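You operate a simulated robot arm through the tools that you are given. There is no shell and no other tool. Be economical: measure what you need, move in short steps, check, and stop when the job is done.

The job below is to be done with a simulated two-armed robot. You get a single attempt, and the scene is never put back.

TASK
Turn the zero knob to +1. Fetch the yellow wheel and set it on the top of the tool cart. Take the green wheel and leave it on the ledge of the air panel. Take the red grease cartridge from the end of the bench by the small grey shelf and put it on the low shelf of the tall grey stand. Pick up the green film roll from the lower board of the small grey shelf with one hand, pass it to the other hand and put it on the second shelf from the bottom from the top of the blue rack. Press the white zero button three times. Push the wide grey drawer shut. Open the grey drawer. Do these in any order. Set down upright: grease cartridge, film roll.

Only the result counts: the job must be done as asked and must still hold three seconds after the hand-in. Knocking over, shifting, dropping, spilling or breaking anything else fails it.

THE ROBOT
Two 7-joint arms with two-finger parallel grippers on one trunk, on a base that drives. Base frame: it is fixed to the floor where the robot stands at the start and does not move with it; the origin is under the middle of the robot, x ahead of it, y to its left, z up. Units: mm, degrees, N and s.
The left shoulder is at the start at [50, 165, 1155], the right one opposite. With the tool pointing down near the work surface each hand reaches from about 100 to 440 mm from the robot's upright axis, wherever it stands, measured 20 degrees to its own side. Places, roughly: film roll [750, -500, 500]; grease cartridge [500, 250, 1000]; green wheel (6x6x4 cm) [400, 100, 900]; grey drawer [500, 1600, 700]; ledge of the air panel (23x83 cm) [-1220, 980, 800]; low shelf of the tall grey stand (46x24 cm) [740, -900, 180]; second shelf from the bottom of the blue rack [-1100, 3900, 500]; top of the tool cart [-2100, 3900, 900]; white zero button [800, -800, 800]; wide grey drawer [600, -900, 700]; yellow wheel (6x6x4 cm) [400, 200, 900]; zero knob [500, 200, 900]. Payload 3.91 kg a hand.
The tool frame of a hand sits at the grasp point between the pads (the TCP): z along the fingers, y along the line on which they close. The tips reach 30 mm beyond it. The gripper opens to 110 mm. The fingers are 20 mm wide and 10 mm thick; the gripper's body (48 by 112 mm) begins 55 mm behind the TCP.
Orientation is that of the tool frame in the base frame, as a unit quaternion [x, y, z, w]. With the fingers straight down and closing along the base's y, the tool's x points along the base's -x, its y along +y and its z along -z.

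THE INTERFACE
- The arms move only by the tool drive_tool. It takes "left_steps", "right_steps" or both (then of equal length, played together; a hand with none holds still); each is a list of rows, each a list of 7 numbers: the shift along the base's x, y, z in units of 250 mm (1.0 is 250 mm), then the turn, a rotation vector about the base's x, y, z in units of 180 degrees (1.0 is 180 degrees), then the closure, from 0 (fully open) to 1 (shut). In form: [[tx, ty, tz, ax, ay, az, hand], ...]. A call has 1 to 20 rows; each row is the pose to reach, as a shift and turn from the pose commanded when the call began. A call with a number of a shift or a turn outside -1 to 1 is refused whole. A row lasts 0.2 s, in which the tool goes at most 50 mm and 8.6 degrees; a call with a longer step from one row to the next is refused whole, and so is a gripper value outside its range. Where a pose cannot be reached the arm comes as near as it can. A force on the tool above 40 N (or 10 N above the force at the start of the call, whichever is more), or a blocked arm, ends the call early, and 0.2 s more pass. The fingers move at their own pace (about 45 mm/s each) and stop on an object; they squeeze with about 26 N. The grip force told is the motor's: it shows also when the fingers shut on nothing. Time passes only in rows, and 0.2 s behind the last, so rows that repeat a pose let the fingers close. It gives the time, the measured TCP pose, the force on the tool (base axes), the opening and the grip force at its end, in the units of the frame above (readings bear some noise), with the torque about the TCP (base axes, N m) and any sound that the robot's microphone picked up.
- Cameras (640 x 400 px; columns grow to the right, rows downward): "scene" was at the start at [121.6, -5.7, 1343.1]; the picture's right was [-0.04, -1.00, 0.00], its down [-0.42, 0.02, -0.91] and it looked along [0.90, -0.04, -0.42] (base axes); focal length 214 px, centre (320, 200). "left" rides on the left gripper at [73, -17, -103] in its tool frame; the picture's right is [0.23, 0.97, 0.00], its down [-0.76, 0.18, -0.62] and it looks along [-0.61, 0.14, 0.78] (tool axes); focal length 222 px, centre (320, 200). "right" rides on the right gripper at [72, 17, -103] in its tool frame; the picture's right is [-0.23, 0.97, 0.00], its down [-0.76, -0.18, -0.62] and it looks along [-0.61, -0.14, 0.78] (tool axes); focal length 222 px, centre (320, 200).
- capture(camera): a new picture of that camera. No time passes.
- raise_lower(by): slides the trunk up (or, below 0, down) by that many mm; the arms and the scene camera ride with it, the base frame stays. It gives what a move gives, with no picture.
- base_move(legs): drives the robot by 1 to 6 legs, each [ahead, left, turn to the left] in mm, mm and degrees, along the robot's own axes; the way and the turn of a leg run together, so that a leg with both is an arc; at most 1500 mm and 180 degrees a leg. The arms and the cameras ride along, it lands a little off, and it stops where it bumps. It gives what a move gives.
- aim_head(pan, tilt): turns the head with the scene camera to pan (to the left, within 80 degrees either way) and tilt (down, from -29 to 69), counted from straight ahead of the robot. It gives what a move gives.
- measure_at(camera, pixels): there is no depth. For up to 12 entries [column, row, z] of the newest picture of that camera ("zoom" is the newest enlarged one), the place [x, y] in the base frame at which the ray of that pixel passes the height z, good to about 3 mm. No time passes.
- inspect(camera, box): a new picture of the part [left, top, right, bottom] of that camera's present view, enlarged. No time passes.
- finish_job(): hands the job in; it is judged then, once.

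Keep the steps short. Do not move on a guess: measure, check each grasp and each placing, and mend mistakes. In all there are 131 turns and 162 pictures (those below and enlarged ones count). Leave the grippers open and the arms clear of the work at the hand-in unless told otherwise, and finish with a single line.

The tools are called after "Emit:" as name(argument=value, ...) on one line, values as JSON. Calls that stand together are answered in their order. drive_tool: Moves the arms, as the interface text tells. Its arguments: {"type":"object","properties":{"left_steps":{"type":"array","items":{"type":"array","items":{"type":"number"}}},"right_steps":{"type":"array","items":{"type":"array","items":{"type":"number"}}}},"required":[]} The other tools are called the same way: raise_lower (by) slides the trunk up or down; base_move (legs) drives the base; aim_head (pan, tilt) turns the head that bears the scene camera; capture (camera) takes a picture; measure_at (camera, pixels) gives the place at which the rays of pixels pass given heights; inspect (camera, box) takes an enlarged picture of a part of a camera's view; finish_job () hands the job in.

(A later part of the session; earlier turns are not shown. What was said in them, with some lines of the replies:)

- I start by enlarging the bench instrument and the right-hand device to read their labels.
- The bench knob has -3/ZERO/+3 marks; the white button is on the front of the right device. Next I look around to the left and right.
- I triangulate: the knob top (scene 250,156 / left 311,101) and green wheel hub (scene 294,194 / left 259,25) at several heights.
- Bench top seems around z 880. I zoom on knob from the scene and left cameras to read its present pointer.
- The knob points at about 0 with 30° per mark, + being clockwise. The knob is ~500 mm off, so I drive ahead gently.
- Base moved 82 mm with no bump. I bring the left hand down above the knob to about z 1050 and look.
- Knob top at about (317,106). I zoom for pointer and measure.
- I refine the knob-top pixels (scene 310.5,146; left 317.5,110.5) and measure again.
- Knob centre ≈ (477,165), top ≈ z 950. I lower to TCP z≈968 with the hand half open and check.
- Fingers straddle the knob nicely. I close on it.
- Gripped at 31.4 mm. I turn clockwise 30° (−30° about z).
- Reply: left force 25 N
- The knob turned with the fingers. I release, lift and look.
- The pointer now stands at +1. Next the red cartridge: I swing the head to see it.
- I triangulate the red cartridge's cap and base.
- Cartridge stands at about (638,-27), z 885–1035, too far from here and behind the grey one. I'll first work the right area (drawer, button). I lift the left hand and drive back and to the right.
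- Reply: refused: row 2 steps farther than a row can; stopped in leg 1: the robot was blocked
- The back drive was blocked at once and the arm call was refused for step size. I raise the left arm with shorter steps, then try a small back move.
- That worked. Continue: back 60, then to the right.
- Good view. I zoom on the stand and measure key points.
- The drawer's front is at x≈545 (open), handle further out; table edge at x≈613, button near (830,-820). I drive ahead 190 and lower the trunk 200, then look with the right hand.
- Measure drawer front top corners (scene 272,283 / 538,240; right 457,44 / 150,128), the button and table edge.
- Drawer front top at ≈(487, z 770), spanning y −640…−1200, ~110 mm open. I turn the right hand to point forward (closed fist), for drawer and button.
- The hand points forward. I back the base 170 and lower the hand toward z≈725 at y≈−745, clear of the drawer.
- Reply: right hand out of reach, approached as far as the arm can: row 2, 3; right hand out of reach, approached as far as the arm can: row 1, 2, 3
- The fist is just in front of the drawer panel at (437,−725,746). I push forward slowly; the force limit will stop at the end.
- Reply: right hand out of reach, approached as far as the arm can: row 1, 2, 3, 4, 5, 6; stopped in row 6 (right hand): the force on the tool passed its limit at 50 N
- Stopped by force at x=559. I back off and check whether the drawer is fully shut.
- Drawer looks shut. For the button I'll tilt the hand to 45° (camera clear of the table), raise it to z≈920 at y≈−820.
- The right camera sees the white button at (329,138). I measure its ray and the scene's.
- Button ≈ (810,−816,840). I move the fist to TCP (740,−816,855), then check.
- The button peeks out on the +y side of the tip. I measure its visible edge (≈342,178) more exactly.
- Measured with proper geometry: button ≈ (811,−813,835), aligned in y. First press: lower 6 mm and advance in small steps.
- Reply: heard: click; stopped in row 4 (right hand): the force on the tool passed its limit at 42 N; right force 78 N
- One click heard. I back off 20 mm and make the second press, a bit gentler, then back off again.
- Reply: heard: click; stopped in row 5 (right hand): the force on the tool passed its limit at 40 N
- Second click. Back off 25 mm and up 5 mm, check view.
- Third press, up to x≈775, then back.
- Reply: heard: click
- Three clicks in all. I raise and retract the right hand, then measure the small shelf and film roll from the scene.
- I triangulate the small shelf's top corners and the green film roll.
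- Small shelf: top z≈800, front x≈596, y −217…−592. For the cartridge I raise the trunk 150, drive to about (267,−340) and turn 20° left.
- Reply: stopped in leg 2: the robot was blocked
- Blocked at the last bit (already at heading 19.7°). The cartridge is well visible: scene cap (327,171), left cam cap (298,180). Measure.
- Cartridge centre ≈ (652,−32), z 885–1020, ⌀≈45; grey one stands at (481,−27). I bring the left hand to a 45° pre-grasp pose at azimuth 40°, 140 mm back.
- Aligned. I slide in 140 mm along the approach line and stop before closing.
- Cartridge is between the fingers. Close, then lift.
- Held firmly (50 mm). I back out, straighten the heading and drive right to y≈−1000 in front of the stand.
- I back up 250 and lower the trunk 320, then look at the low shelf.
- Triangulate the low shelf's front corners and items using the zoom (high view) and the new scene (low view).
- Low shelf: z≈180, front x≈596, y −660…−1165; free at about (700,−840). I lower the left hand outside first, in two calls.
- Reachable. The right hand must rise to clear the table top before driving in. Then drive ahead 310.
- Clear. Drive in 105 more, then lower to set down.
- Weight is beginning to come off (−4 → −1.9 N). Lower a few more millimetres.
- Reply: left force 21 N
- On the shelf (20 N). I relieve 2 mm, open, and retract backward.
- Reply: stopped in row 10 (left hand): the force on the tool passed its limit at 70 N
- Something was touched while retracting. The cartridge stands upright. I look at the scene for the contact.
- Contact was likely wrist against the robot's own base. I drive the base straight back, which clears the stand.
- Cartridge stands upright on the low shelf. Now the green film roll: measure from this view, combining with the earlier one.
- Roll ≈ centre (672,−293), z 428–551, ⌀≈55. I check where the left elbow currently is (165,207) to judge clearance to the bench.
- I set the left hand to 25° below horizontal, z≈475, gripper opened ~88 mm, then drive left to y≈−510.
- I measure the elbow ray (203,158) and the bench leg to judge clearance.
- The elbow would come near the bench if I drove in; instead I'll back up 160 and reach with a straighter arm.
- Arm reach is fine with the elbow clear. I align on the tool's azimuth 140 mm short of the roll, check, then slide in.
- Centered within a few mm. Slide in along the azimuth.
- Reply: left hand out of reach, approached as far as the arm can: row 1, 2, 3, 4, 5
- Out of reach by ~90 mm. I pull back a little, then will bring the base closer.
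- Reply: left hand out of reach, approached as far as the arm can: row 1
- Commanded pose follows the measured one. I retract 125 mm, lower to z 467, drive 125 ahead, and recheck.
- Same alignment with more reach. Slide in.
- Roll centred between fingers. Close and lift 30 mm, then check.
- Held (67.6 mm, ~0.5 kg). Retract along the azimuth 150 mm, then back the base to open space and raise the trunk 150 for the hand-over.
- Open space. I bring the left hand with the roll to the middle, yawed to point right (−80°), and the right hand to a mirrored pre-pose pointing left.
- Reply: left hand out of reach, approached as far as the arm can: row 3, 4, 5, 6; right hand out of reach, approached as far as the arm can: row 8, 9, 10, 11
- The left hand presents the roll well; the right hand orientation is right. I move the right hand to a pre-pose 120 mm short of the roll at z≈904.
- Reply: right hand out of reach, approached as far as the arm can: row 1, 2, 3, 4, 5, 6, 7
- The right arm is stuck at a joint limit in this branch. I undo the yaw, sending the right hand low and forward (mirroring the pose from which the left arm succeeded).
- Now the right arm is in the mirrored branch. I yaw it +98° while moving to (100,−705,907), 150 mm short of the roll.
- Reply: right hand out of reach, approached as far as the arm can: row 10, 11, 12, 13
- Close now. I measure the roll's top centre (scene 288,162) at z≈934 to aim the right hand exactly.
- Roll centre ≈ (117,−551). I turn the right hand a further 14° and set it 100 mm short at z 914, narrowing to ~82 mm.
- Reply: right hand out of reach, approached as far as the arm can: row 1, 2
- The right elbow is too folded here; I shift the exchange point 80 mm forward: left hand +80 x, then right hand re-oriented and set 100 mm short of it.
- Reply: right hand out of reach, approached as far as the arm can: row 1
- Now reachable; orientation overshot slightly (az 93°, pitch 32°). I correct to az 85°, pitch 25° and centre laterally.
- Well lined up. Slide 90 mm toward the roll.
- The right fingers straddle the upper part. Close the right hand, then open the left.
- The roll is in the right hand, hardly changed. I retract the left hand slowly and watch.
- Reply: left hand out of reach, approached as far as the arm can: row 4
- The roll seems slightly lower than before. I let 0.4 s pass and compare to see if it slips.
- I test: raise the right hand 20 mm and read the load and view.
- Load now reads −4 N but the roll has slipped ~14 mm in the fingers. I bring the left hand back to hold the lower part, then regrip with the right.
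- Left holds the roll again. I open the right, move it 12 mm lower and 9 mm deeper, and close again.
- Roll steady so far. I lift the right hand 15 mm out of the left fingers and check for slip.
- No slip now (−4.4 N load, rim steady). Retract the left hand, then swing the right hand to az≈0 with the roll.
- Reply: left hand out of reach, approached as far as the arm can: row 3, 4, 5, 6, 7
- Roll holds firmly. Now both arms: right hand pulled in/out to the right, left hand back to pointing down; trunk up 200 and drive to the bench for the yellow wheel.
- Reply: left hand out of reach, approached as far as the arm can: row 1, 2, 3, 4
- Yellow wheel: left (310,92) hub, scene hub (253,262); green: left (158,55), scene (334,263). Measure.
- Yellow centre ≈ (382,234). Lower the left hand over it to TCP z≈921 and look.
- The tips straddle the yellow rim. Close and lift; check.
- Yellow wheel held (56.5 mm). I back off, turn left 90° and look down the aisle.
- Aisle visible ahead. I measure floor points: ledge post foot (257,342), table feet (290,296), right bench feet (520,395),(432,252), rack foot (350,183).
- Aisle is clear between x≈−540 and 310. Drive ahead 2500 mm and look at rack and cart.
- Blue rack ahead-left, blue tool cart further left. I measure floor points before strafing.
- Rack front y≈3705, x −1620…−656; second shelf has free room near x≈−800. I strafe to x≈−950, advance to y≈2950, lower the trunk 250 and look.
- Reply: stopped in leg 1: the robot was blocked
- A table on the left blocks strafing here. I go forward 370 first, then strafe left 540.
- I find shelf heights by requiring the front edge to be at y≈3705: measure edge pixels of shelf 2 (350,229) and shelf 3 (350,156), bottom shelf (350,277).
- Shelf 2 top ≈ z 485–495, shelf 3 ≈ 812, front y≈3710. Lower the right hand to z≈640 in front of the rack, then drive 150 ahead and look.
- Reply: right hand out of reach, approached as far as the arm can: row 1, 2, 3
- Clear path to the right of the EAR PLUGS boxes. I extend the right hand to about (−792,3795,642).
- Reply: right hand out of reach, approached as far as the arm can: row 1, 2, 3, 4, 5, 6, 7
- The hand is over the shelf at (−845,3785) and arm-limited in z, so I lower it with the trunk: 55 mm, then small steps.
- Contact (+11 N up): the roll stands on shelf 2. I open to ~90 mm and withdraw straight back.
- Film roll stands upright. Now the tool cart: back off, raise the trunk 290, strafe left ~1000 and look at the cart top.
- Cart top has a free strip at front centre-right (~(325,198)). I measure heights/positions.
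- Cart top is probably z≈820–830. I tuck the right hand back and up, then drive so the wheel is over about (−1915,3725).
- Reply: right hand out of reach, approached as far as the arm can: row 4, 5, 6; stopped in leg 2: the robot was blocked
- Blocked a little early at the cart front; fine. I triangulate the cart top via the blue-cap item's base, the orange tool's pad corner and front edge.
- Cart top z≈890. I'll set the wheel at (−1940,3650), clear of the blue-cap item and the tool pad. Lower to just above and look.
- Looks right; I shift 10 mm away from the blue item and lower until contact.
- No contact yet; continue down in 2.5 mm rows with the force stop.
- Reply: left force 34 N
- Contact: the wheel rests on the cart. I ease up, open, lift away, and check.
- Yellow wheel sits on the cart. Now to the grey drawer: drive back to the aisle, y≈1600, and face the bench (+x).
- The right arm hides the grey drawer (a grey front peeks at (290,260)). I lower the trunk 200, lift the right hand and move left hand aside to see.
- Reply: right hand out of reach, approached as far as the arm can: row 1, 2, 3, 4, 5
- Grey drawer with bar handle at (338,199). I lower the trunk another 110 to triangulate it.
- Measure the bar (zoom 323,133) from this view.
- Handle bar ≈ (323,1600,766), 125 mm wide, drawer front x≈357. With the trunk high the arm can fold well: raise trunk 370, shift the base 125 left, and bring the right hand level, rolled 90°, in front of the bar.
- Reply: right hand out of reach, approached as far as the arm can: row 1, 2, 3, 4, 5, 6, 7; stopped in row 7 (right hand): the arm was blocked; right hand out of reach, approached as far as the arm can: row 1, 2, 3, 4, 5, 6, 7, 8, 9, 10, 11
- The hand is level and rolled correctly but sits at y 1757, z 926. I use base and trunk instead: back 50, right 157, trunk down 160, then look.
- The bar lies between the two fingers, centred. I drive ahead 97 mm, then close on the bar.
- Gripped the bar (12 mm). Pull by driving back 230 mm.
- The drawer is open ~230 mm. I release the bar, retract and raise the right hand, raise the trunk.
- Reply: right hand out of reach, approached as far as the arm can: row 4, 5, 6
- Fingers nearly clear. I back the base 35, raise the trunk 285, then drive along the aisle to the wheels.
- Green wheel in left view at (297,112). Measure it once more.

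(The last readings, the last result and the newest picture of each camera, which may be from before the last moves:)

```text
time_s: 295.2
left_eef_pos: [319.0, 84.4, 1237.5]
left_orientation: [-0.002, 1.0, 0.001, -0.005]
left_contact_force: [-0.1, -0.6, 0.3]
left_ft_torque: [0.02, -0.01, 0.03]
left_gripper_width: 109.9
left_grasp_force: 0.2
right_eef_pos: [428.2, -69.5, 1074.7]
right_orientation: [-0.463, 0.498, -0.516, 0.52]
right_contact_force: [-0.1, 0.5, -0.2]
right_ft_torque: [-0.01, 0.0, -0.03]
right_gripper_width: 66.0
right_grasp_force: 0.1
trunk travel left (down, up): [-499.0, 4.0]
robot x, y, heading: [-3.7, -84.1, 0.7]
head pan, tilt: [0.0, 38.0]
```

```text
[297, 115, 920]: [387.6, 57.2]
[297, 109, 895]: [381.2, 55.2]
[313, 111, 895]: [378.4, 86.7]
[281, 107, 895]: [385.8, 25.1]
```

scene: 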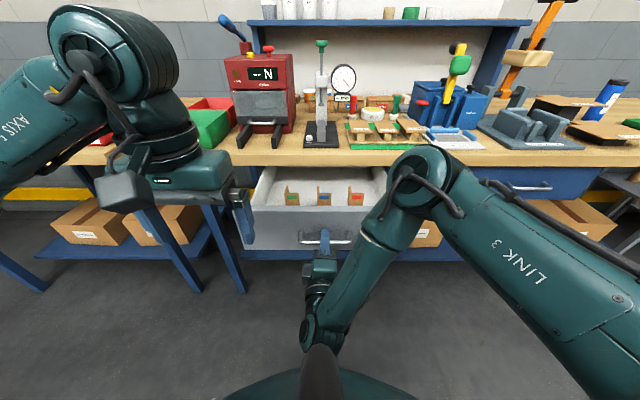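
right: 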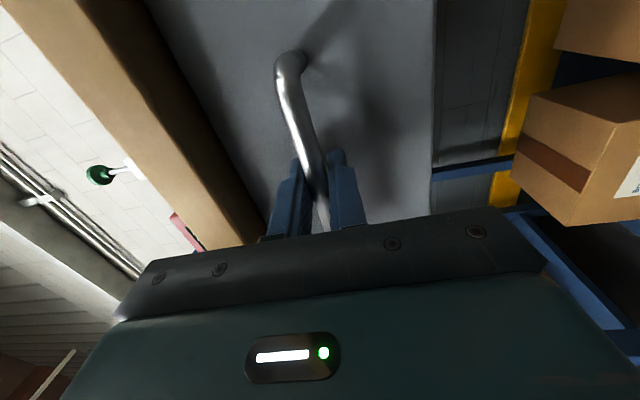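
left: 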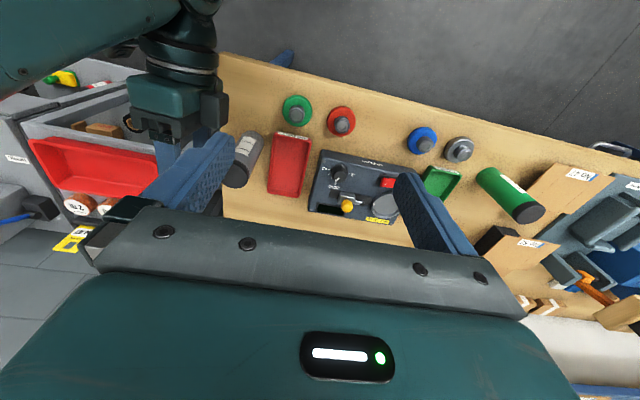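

Green centre ≈ (382,56). Lower the left hand over it in two calls and look before closing.

Emit:
drive_tool(left_steps=[[0.06, -0.03, -0.1, 0, 0, 0, 0.3], [0.12, -0.06, -0.25, 0, 0, 0, 0.3], [0.18, -0.09, -0.42, 0, 0, 0, 0.3], [0.24, -0.112, -0.59, 0, 0, 0, 0.3], [0.254, -0.114, -0.78, 0, 0, 0, 0.3], [0.254, -0.114, -0.96, 0, 0, 0, 0.3]])

Emit:
drive_tool(left_steps=[[0, 0, -0.12, 0, 0, 0, 0.3], [0, 0, -0.24, 0, 0, 0, 0.3], [0, 0, -0.318, 0, 0, 0, 0.3], [0, 0, -0.318, 0, 0, 0, 0.3]])

Emit:
capture(camera="left")

```text
time_s: 296.6
left_eef_pos: [384.2, 55.7, 996.9]
left_orientation: [0.0, 1.0, 0.002, -0.003]
left_contact_force: [-0.2, -0.7, 0.7]
left_ft_torque: [0.0, 0.01, 0.04]
left_gripper_width: 76.9
left_grasp_force: 0.0
right_eef_pos: [426.9, -70.0, 1074.3]
right_orientation: [-0.464, 0.498, -0.516, 0.52]
right_contact_force: [0.1, 0.0, -0.9]
right_ft_torque: [0.0, 0.03, -0.01]
right_gripper_width: 66.0
right_grasp_force: 0.0
trunk travel left (down, up): [-499.0, 4.0]
robot x, y, heading: [1.5, -79.3, 0.8]
head pan, tilt: [0.0, 38.0]
```

```text
time_s: 297.6
left_eef_pos: [382.2, 56.0, 915.2]
left_orientation: [-0.001, 1.0, 0.002, -0.003]
left_contact_force: [0.2, -0.6, -0.9]
left_ft_torque: [0.0, 0.02, 0.0]
left_gripper_width: 77.1
left_grasp_force: 0.0
right_eef_pos: [427.1, -68.9, 1074.8]
right_orientation: [-0.464, 0.499, -0.516, 0.52]
right_contact_force: [-1.1, -0.9, 0.7]
right_ft_torque: [0.02, 0.02, 0.01]
right_gripper_width: 66.0
right_grasp_force: 0.2
trunk travel left (down, up): [-499.0, 4.0]
robot x, y, heading: [-1.8, -80.9, 0.9]
head pan, tilt: [0.0, 38.0]
```

```text
23 pictures are left
```

left: 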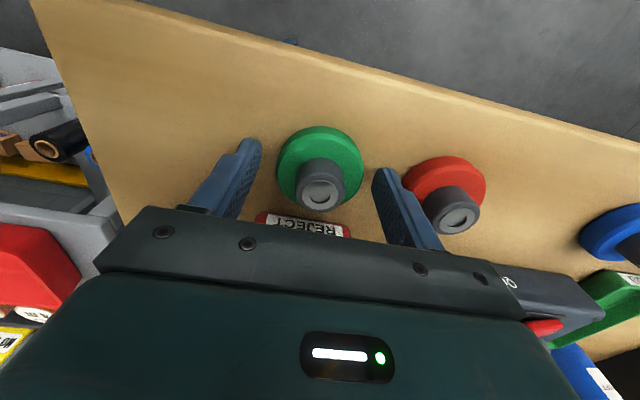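

Aligned. Close, lift, back off, turn left 90° and drive toward the air panel; look.

Emit:
drive_tool(left_steps=[[0, 0, 0, 0, 0, 0, 0.6], [0, 0, 0, 0, 0, 0, 1], [0, 0, 0, 0, 0, 0, 1], [0, 0, 0, 0, 0, 0, 1], [0, 0, 0.08, 0, 0, 0, 1], [0, 0, 0.26, 0, 0, 0, 1], [0, 0, 0.44, 0, 0, 0, 1], [0, 0, 0.62, 0, 0, 0, 1], [0, 0, 0.8, 0, 0, 0, 1]])

Emit:
base_move(legs=[[-330, 0, 0], [0, 0, 90]])

Emit:
aim_head(pan=35, tilt=35)

Emit:
capture(camera="scene")

```text
time_s: 299.6
left_eef_pos: [382.7, 57.1, 1116.1]
left_orientation: [0.0, 1.0, 0.003, -0.004]
left_contact_force: [-0.4, -0.6, -1.6]
left_ft_torque: [-0.02, -0.01, 0.0]
left_gripper_width: 57.1
left_grasp_force: 25.4
right_eef_pos: [427.1, -69.4, 1074.4]
right_orientation: [-0.464, 0.499, -0.516, 0.52]
right_contact_force: [-0.1, -0.9, 0.6]
right_ft_torque: [-0.05, -0.02, 0.02]
right_gripper_width: 65.8
right_grasp_force: 0.1
trunk travel left (down, up): [-499.0, 4.0]
robot x, y, heading: [5.6, -75.5, 1.0]
head pan, tilt: [0.0, 38.0]
```

```text
time_s: 305.5
left_eef_pos: [-449.1, 305.8, 1115.5]
left_orientation: [-0.693, 0.721, -0.001, -0.003]
left_contact_force: [-0.2, 0.4, -1.3]
left_ft_torque: [0.0, 0.0, 0.03]
left_gripper_width: 57.0
left_grasp_force: 26.3
right_eef_pos: [-319.2, 344.1, 1075.4]
right_orientation: [-0.68, 0.04, -0.013, 0.732]
right_contact_force: [0.4, -0.4, 0.1]
right_ft_torque: [-0.01, -0.05, 0.01]
right_gripper_width: 65.7
right_grasp_force: 0.1
trunk travel left (down, up): [-499.0, 4.0]
robot x, y, heading: [-328.2, -84.8, 88.3]
head pan, tilt: [0.0, 38.0]
```

```text
time_s: 306.5
left_eef_pos: [-448.3, 305.2, 1116.9]
left_orientation: [-0.693, 0.721, 0.0, -0.004]
left_contact_force: [0.2, -0.1, -1.7]
left_ft_torque: [-0.04, 0.0, 0.0]
left_gripper_width: 56.8
left_grasp_force: 25.6
right_eef_pos: [-319.6, 344.3, 1075.1]
right_orientation: [-0.68, 0.04, -0.013, 0.732]
right_contact_force: [0.5, -0.2, -0.1]
right_ft_torque: [0.0, 0.01, 0.01]
right_gripper_width: 65.9
right_grasp_force: 0.0
trunk travel left (down, up): [-499.0, 4.0]
robot x, y, heading: [-330.8, -85.1, 88.2]
head pan, tilt: [35.0, 35.0]
```

```text
22 pictures are left
```

scene: 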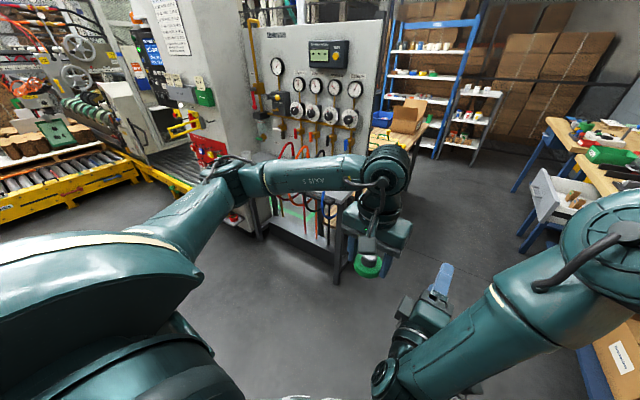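

Ledge under the gauges. I measure its front leg feet (338,284), (262,240) and edge, then plan the approach.

Emit:
measure_at(camera="scene", pixels=[[338, 284, 0], [262, 240, 0], [345, 208, 800], [180, 290, 0], [120, 190, 0], [200, 215, 0]])

Emit:
base_move(legs=[[0, 480, 1.8], [200, 0, 0]])

Emit:
aim_head(pan=0, tilt=38)

Emit:
capture(camera="scene")

Emit:
capture(camera="left")

```text
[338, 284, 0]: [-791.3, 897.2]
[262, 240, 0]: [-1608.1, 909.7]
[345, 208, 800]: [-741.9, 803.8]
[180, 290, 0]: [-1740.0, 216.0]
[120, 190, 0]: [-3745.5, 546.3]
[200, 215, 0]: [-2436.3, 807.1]
```

```text
time_s: 312.5
left_eef_pos: [-948.2, 511.0, 1116.5]
left_orientation: [-0.705, 0.709, -0.002, -0.004]
left_contact_force: [-0.8, -0.1, -0.8]
left_ft_torque: [-0.03, -0.03, -0.01]
left_gripper_width: 57.0
left_grasp_force: 25.3
right_eef_pos: [-819.5, 552.8, 1073.0]
right_orientation: [-0.681, 0.028, 0.0, 0.732]
right_contact_force: [0.0, 0.9, 0.0]
right_ft_torque: [0.01, 0.04, -0.03]
right_gripper_width: 66.2
right_grasp_force: 0.0
trunk travel left (down, up): [-499.0, 4.0]
robot x, y, heading: [-812.5, 125.2, 90.0]
head pan, tilt: [35.0, 35.0]
```

```text
time_s: 313.5
left_eef_pos: [-947.7, 509.9, 1116.0]
left_orientation: [-0.704, 0.71, -0.001, -0.004]
left_contact_force: [0.3, 0.2, -0.4]
left_ft_torque: [-0.04, -0.02, 0.05]
left_gripper_width: 56.9
left_grasp_force: 26.1
right_eef_pos: [-819.4, 552.6, 1074.1]
right_orientation: [-0.68, 0.028, -0.002, 0.733]
right_contact_force: [0.7, -0.1, -0.8]
right_ft_torque: [-0.03, 0.0, -0.03]
right_gripper_width: 66.0
right_grasp_force: 0.0
trunk travel left (down, up): [-499.0, 4.0]
robot x, y, heading: [-814.9, 122.2, 90.2]
head pan, tilt: [0.0, 38.0]
```

```text
21 pictures are left
```

scene: 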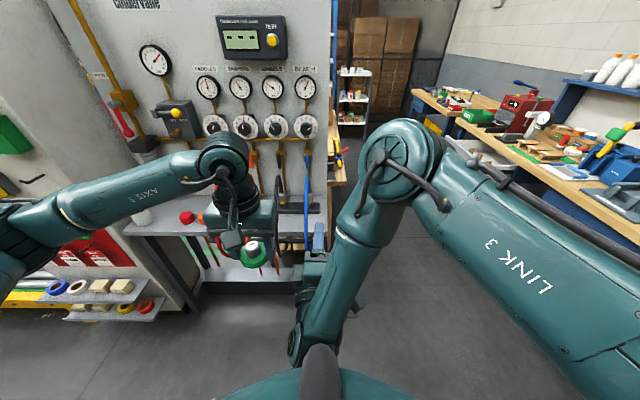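

```text
20 pictures are left
```

left: 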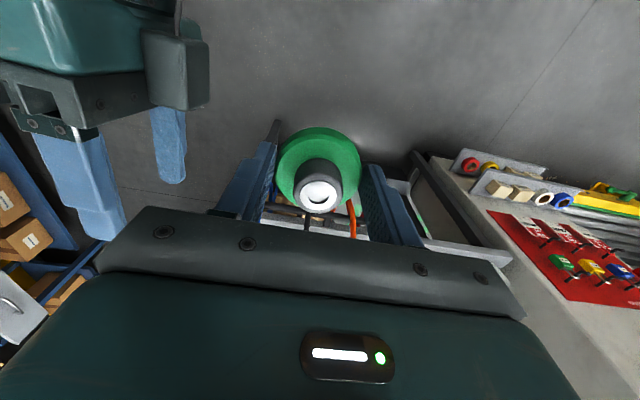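

I zoom in on the ledge to find a free spot.

Emit:
inspect(camera="scene", box=[110, 140, 350, 300])

Emit:
measure_at(camera="scene", pixels=[[290, 238, 760], [290, 238, 800], [290, 238, 840], [190, 236, 800], [187, 222, 800], [295, 212, 800], [290, 226, 800], [325, 215, 800]])

```text
2.50 times, centred on (230, 220) of scene
```

zoom: 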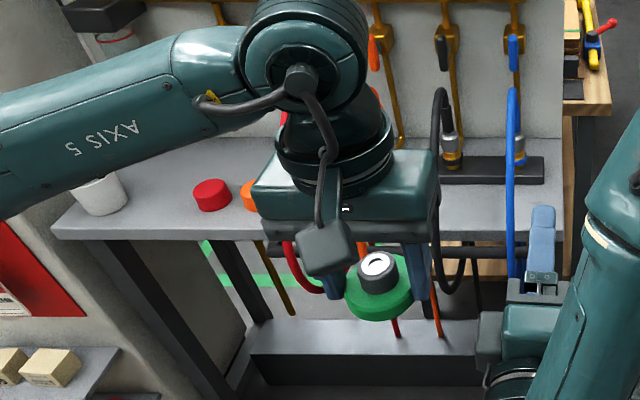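

```text
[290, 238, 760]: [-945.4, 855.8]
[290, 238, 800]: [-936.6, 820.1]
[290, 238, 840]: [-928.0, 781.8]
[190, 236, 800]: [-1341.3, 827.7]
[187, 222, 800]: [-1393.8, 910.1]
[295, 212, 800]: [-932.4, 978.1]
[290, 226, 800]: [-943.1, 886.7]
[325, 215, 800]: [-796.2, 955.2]
```

Free strip in the middle of the ledge (x≈−1147). To keep the right hand away from the panel I approach turned 30° to the right.

Emit:
base_move(legs=[[0, 408, 0], [0, 0, -30], [303, 175, 0]])

Emit:
aim_head(pan=30, tilt=48)

Emit:
capture(camera="left")

Emit:
capture(camera="scene")

```text
time_s: 321.1
left_eef_pos: [-1153.3, 875.9, 1117.0]
left_orientation: [-0.498, 0.867, -0.001, -0.005]
left_contact_force: [-0.5, 0.2, -1.5]
left_ft_torque: [-0.02, -0.03, -0.02]
left_gripper_width: 57.2
left_grasp_force: 26.2
right_eef_pos: [-1020.8, 850.1, 1073.5]
right_orientation: [-0.649, 0.202, -0.19, 0.708]
right_contact_force: [-0.2, 0.4, 0.4]
right_ft_torque: [0.0, 0.04, 0.0]
right_gripper_width: 65.8
right_grasp_force: 0.0
trunk travel left (down, up): [-499.0, 4.0]
robot x, y, heading: [-1228.7, 472.0, 60.5]
head pan, tilt: [0.0, 38.0]
```

```text
time_s: 322.0
left_eef_pos: [-1153.5, 876.3, 1115.0]
left_orientation: [-0.498, 0.867, 0.0, -0.004]
left_contact_force: [0.1, -0.2, -0.3]
left_ft_torque: [0.03, -0.02, 0.01]
left_gripper_width: 56.9
left_grasp_force: 26.2
right_eef_pos: [-1019.4, 848.6, 1074.6]
right_orientation: [-0.65, 0.202, -0.19, 0.708]
right_contact_force: [0.0, 0.3, 0.0]
right_ft_torque: [0.01, 0.0, 0.01]
right_gripper_width: 66.2
right_grasp_force: 0.0
trunk travel left (down, up): [-499.0, 4.0]
robot x, y, heading: [-1228.4, 477.8, 59.9]
head pan, tilt: [30.0, 48.0]
```

```text
18 pictures are left
```

left: 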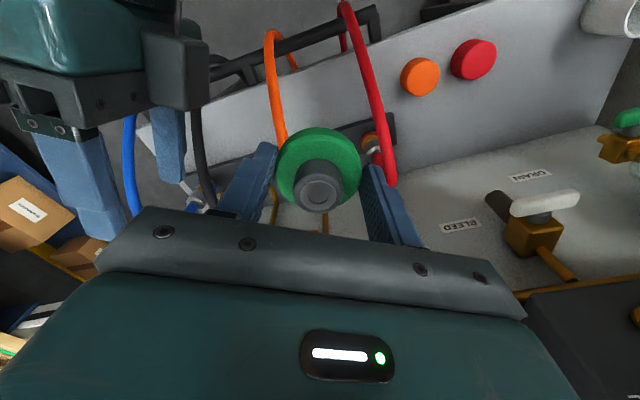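

```text
17 pictures are left
```

scene: 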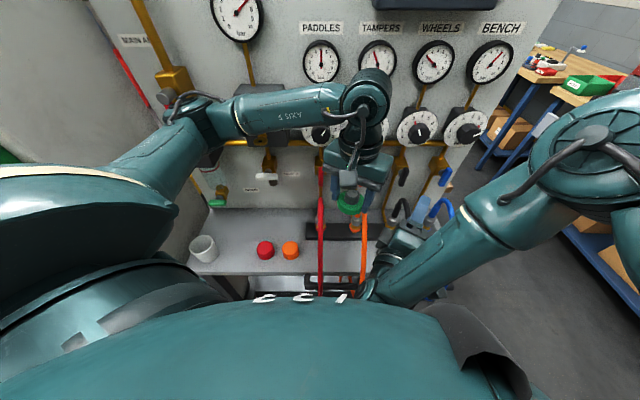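

The hoses arch over the ledge here; the free spot is between the white cup (205,248) and the red cap (265,250) in the scene. Triangulate.

Emit:
measure_at(camera="scene", pixels=[[265, 247, 780], [265, 247, 820], [291, 247, 800], [205, 262, 780], [205, 243, 840], [235, 250, 780], [235, 238, 780], [237, 276, 780], [321, 240, 900], [265, 247, 860]])

Emit:
measure_at(camera="left", pixels=[[473, 58, 780], [473, 58, 820], [473, 58, 860], [420, 76, 800]])

```text
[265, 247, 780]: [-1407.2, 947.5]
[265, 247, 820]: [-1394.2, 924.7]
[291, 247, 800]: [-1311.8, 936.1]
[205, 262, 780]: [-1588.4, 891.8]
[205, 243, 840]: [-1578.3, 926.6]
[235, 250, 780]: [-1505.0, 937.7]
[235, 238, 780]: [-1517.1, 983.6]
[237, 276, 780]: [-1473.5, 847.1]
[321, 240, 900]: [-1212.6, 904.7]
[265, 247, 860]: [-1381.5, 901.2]
```

```text
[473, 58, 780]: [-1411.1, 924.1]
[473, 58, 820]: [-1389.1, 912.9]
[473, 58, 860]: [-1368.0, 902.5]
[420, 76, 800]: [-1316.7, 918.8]
```

Red cap ≈(−1392,918), cup ≈(−1580,900); ledge top ≈800. Target (−1485,925). I back off, turn back to heading 90, shift left 77 and go in again.

Emit:
base_move(legs=[[-130, -75, 0], [0, 0, 30], [0, 77, 0], [190, 0, 0]])

Emit:
drive_tool(left_steps=[[-0.09, 0.04, -0.05, 0, 0, 0, 1], [-0.18, 0.08, -0.1, 0, 0, 0, 1], [-0.18, 0.08, -0.25, 0, 0, 0, 1], [-0.18, 0.08, -0.4, 0, 0, 0, 1], [-0.18, 0.08, -0.56, 0, 0, 0, 1]])

Emit:
capture(camera="left")

Emit:
capture(camera="scene")

```text
time_s: 326.9
left_eef_pos: [-1443.1, 846.0, 1113.8]
left_orientation: [0.71, -0.704, 0.001, 0.009]
left_contact_force: [0.0, -0.1, -1.1]
left_ft_torque: [-0.03, 0.01, 0.03]
left_gripper_width: 56.9
left_grasp_force: 26.2
right_eef_pos: [-1313.0, 895.3, 1078.7]
right_orientation: [-0.677, 0.024, 0.006, 0.735]
right_contact_force: [-0.6, -0.1, -0.1]
right_ft_torque: [-0.01, -0.03, 0.0]
right_gripper_width: 66.0
right_grasp_force: 0.0
trunk travel left (down, up): [-499.0, 4.0]
robot x, y, heading: [-1303.0, 471.1, 91.0]
head pan, tilt: [30.0, 48.0]
stopped in leg 4: the robot was blocked; the commanded pose is now the measured one
```

```text
time_s: 328.1
left_eef_pos: [-1490.1, 871.5, 969.1]
left_orientation: [0.711, -0.703, 0.003, 0.012]
left_contact_force: [0.4, -0.7, -0.8]
left_ft_torque: [-0.01, 0.03, -0.02]
left_gripper_width: 57.1
left_grasp_force: 26.1
right_eef_pos: [-1316.1, 900.4, 1076.2]
right_orientation: [-0.678, 0.025, 0.005, 0.734]
right_contact_force: [0.3, 1.0, 0.3]
right_ft_torque: [-0.02, -0.02, 0.01]
right_gripper_width: 65.9
right_grasp_force: 0.1
trunk travel left (down, up): [-499.0, 4.0]
robot x, y, heading: [-1302.9, 474.6, 91.0]
head pan, tilt: [30.0, 48.0]
```

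```text
16 pictures are left
```

left: 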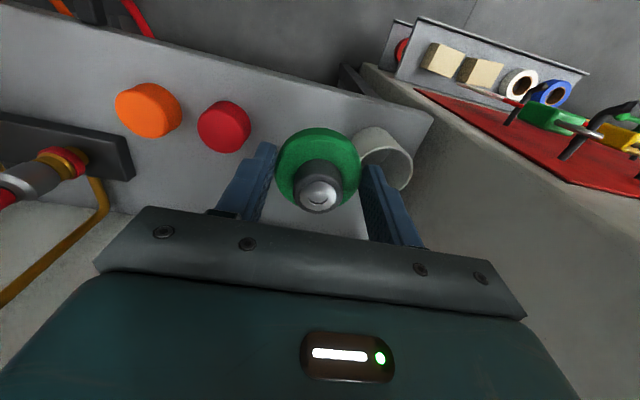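

```text
15 pictures are left
```

scene: 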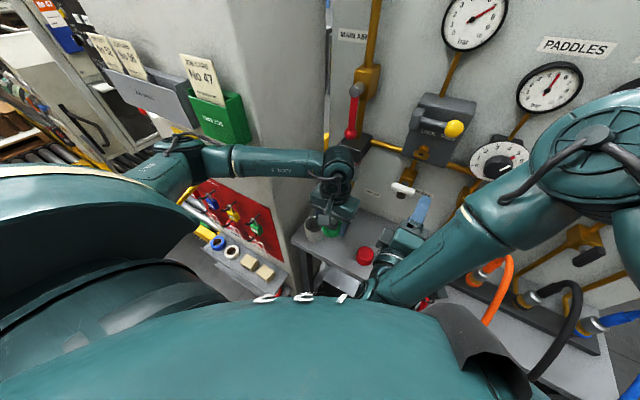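

The wheel hangs over the gap between red cap and cup. I measure cup, cap and the ledge's front edge from this view.

Emit:
measure_at(camera="left", pixels=[[224, 127, 800], [224, 127, 825], [300, 88, 800], [400, 108, 800], [360, 140, 800], [384, 137, 880], [355, 135, 880], [412, 165, 880], [436, 112, 800], [300, 230, 800]])

Emit:
inspect(camera="scene", box=[270, 150, 430, 310])

```text
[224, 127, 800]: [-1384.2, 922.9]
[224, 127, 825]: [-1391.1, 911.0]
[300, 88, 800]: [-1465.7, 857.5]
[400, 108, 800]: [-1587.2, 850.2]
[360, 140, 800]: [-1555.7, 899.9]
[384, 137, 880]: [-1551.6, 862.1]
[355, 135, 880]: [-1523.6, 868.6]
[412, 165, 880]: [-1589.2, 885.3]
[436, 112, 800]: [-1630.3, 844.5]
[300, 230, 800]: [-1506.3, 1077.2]
```

```text
2.50 times, centred on (350, 230) of scene
```

zoom: 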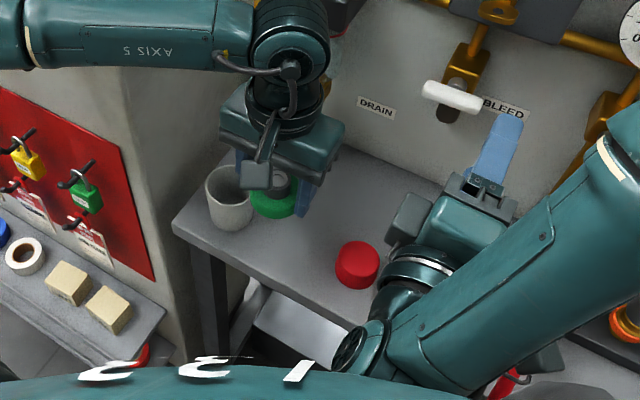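

Gap centre x≈−1466. I move to (−1465,911) and lower to z≈862, then check.

Emit:
drive_tool(left_steps=[[0.05, 0.08, 0, 0, 0, 0, 1], [0.1, 0.16, -0.05, 0, 0, 0, 1], [0.1, 0.16, -0.2, 0, 0, 0, 1], [0.1, 0.16, -0.34, 0, 0, 0, 1], [0.1, 0.16, -0.43, 0, 0, 0, 1], [0.1, 0.16, -0.43, 0, 0, 0, 1]])

Emit:
capture(camera="left")

Emit:
inspect(camera="scene", box=[290, 160, 410, 290])

```text
time_s: 329.5
left_eef_pos: [-1466.7, 914.1, 864.6]
left_orientation: [0.71, -0.704, 0.004, 0.011]
left_contact_force: [-0.2, -0.3, -1.6]
left_ft_torque: [-0.06, -0.02, 0.0]
left_gripper_width: 57.1
left_grasp_force: 26.0
right_eef_pos: [-1316.8, 903.8, 1075.1]
right_orientation: [-0.68, 0.024, 0.004, 0.732]
right_contact_force: [0.4, 0.2, 0.0]
right_ft_torque: [0.0, -0.01, -0.05]
right_gripper_width: 65.9
right_grasp_force: 0.1
trunk travel left (down, up): [-499.0, 4.0]
robot x, y, heading: [-1303.8, 475.2, 91.1]
head pan, tilt: [30.0, 48.0]
```

```text
13 pictures are left
```

left: 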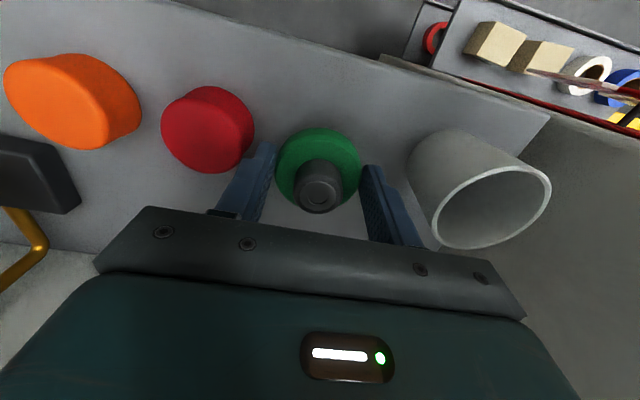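

```text
3.08 times, centred on (350, 225) of scene
```

zoom: 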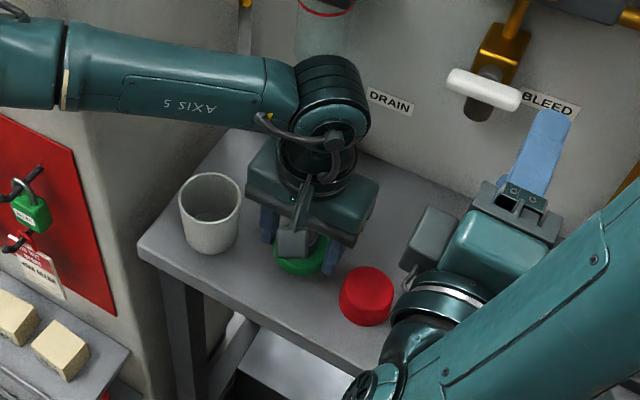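

A bit close to the red cap; shift 9 mm toward the cup and lower until contact.

Emit:
drive_tool(left_steps=[[-0.036, 0, 0, 0, 0, 0, 1], [-0.036, 0, -0.05, 0, 0, 0, 1], [-0.036, 0, -0.08, 0, 0, 0, 1], [-0.036, 0, -0.1, 0, 0, 0, 1], [-0.036, 0, -0.112, 0, 0, 0, 1], [-0.036, 0, -0.124, 0, 0, 0, 1], [-0.036, 0, -0.134, 0, 0, 0, 1]])

```text
time_s: 331.1
left_eef_pos: [-1475.7, 915.1, 831.8]
left_orientation: [0.71, -0.704, 0.002, 0.009]
left_contact_force: [-6.1, -2.4, 33.2]
left_ft_torque: [0.07, 0.11, 0.02]
left_gripper_width: 57.9
left_grasp_force: 25.6
right_eef_pos: [-1315.6, 901.0, 1076.7]
right_orientation: [-0.679, 0.024, 0.004, 0.734]
right_contact_force: [-0.3, 0.0, -1.0]
right_ft_torque: [0.01, 0.01, -0.02]
right_gripper_width: 65.9
right_grasp_force: 0.1
trunk travel left (down, up): [-499.0, 4.0]
robot x, y, heading: [-1310.0, 475.3, 91.3]
head pan, tilt: [30.0, 48.0]
```

Contact (33 N): the wheel rests on the ledge. Ease up, open only to ~66 mm, lift straight, then check.

Emit:
drive_tool(left_steps=[[0, 0, 0.012, 0, 0, 0, 0.7], [0, 0, 0.012, 0, 0, 0, 0.5], [0, 0, 0.012, 0, 0, 0, 0.4], [0, 0, 0.012, 0, 0, 0, 0.4], [0, 0, 0.08, 0, 0, 0, 0.4], [0, 0, 0.24, 0, 0, 0, 0.4], [0, 0, 0.42, 0, 0, 0, 0.4], [0, 0, 0.6, 0, 0, 0, 0.3], [0, 0, 0.78, 0, 0, 0, 0.1], [0, 0, 0.96, 0, 0, 0, 0]])

Emit:
base_move(legs=[[-300, 0, 0]])

Emit:
aim_head(pan=15, tilt=38)

Emit:
capture(camera="scene")

Emit:
capture(camera="left")

```text
time_s: 333.3
left_eef_pos: [-1466.6, 893.2, 1067.1]
left_orientation: [0.708, -0.706, 0.004, 0.019]
left_contact_force: [-0.3, 0.4, -0.4]
left_ft_torque: [0.02, 0.0, 0.0]
left_gripper_width: 109.8
left_grasp_force: 0.0
right_eef_pos: [-1307.8, 886.9, 1081.2]
right_orientation: [-0.674, 0.027, 0.008, 0.739]
right_contact_force: [0.5, 0.1, -0.7]
right_ft_torque: [0.0, -0.01, -0.02]
right_gripper_width: 65.9
right_grasp_force: 0.2
trunk travel left (down, up): [-499.0, 4.0]
robot x, y, heading: [-1308.9, 473.7, 91.2]
head pan, tilt: [30.0, 48.0]
```

```text
time_s: 335.3
left_eef_pos: [-1468.8, 611.5, 1067.7]
left_orientation: [0.709, -0.705, 0.004, 0.011]
left_contact_force: [0.5, 0.8, -0.1]
left_ft_torque: [0.02, 0.0, 0.0]
left_gripper_width: 110.1
left_grasp_force: 0.1
right_eef_pos: [-1310.7, 599.7, 1074.9]
right_orientation: [-0.68, 0.024, 0.004, 0.733]
right_contact_force: [0.5, -0.4, 0.1]
right_ft_torque: [0.0, -0.01, -0.01]
right_gripper_width: 66.1
right_grasp_force: 0.1
trunk travel left (down, up): [-499.0, 4.0]
robot x, y, heading: [-1300.5, 170.4, 91.0]
head pan, tilt: [30.0, 48.0]
```

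```text
time_s: 336.1
left_eef_pos: [-1468.0, 612.3, 1068.0]
left_orientation: [0.709, -0.705, 0.005, 0.011]
left_contact_force: [0.5, -0.9, 0.0]
left_ft_torque: [0.01, 0.0, 0.01]
left_gripper_width: 109.9
left_grasp_force: 0.0
right_eef_pos: [-1310.2, 600.7, 1074.2]
right_orientation: [-0.681, 0.024, 0.004, 0.732]
right_contact_force: [-0.6, -0.1, 0.2]
right_ft_torque: [-0.02, 0.03, -0.01]
right_gripper_width: 66.2
right_grasp_force: 0.2
trunk travel left (down, up): [-499.0, 4.0]
robot x, y, heading: [-1293.8, 175.7, 91.1]
head pan, tilt: [15.0, 38.0]
```

```text
11 pictures are left
```

scene: 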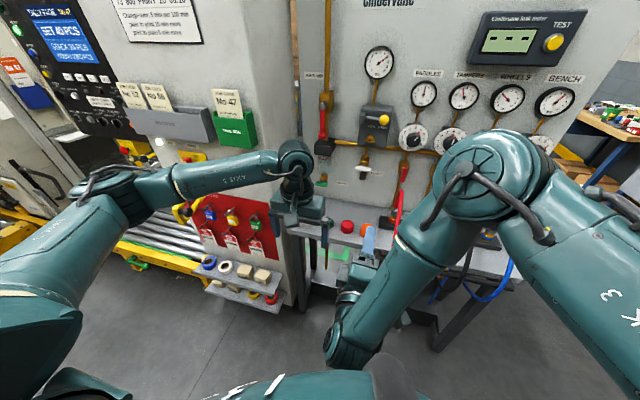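

```text
10 pictures are left
```

left: 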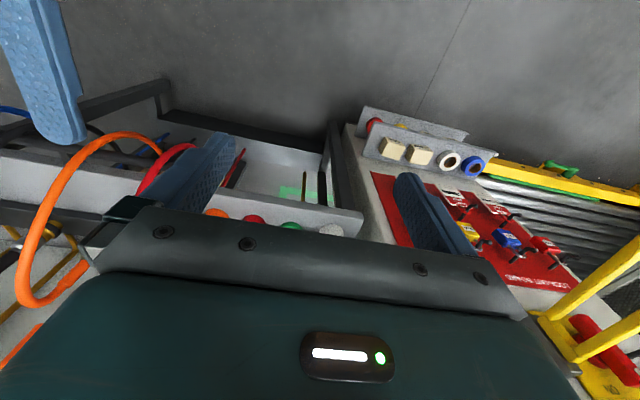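

The green wheel stands on the ledge between red cap and cup. I open the right gripper fully.

Emit:
drive_tool(right_steps=[[0, 0, 0, 0, 0, 0, 0.2], [0, 0, 0, 0, 0, 0, 0], [0, 0, 0, 0, 0, 0, 0]])

Emit:
inspect(camera="left", box=[180, 150, 400, 260])

```text
time_s: 336.9
left_eef_pos: [-1469.3, 612.8, 1067.7]
left_orientation: [0.71, -0.704, 0.005, 0.011]
left_contact_force: [0.3, -0.7, 0.5]
left_ft_torque: [-0.02, 0.03, -0.02]
left_gripper_width: 110.1
left_grasp_force: 0.1
right_eef_pos: [-1310.7, 599.4, 1074.2]
right_orientation: [-0.68, 0.024, 0.003, 0.733]
right_contact_force: [-1.1, 0.5, -1.2]
right_ft_torque: [0.02, 0.01, 0.02]
right_gripper_width: 110.1
right_grasp_force: 0.0
trunk travel left (down, up): [-499.0, 4.0]
robot x, y, heading: [-1295.6, 173.2, 90.8]
head pan, tilt: [15.0, 38.0]
```

```text
2.91 times, centred on (290, 205) of left
```

zoom: 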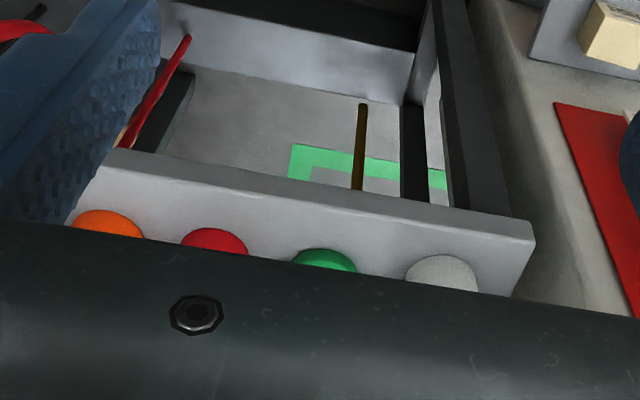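

All items are in place, both grippers are open and the arms are clear; handing in.

Emit:
finish_job()

```text
The job is handed in.
```

I did all eight tasks and handed the job in; the result has not been reported back to me, and some of the base's drive moves stopped against furniture along the way, though I saw nothing displaced.
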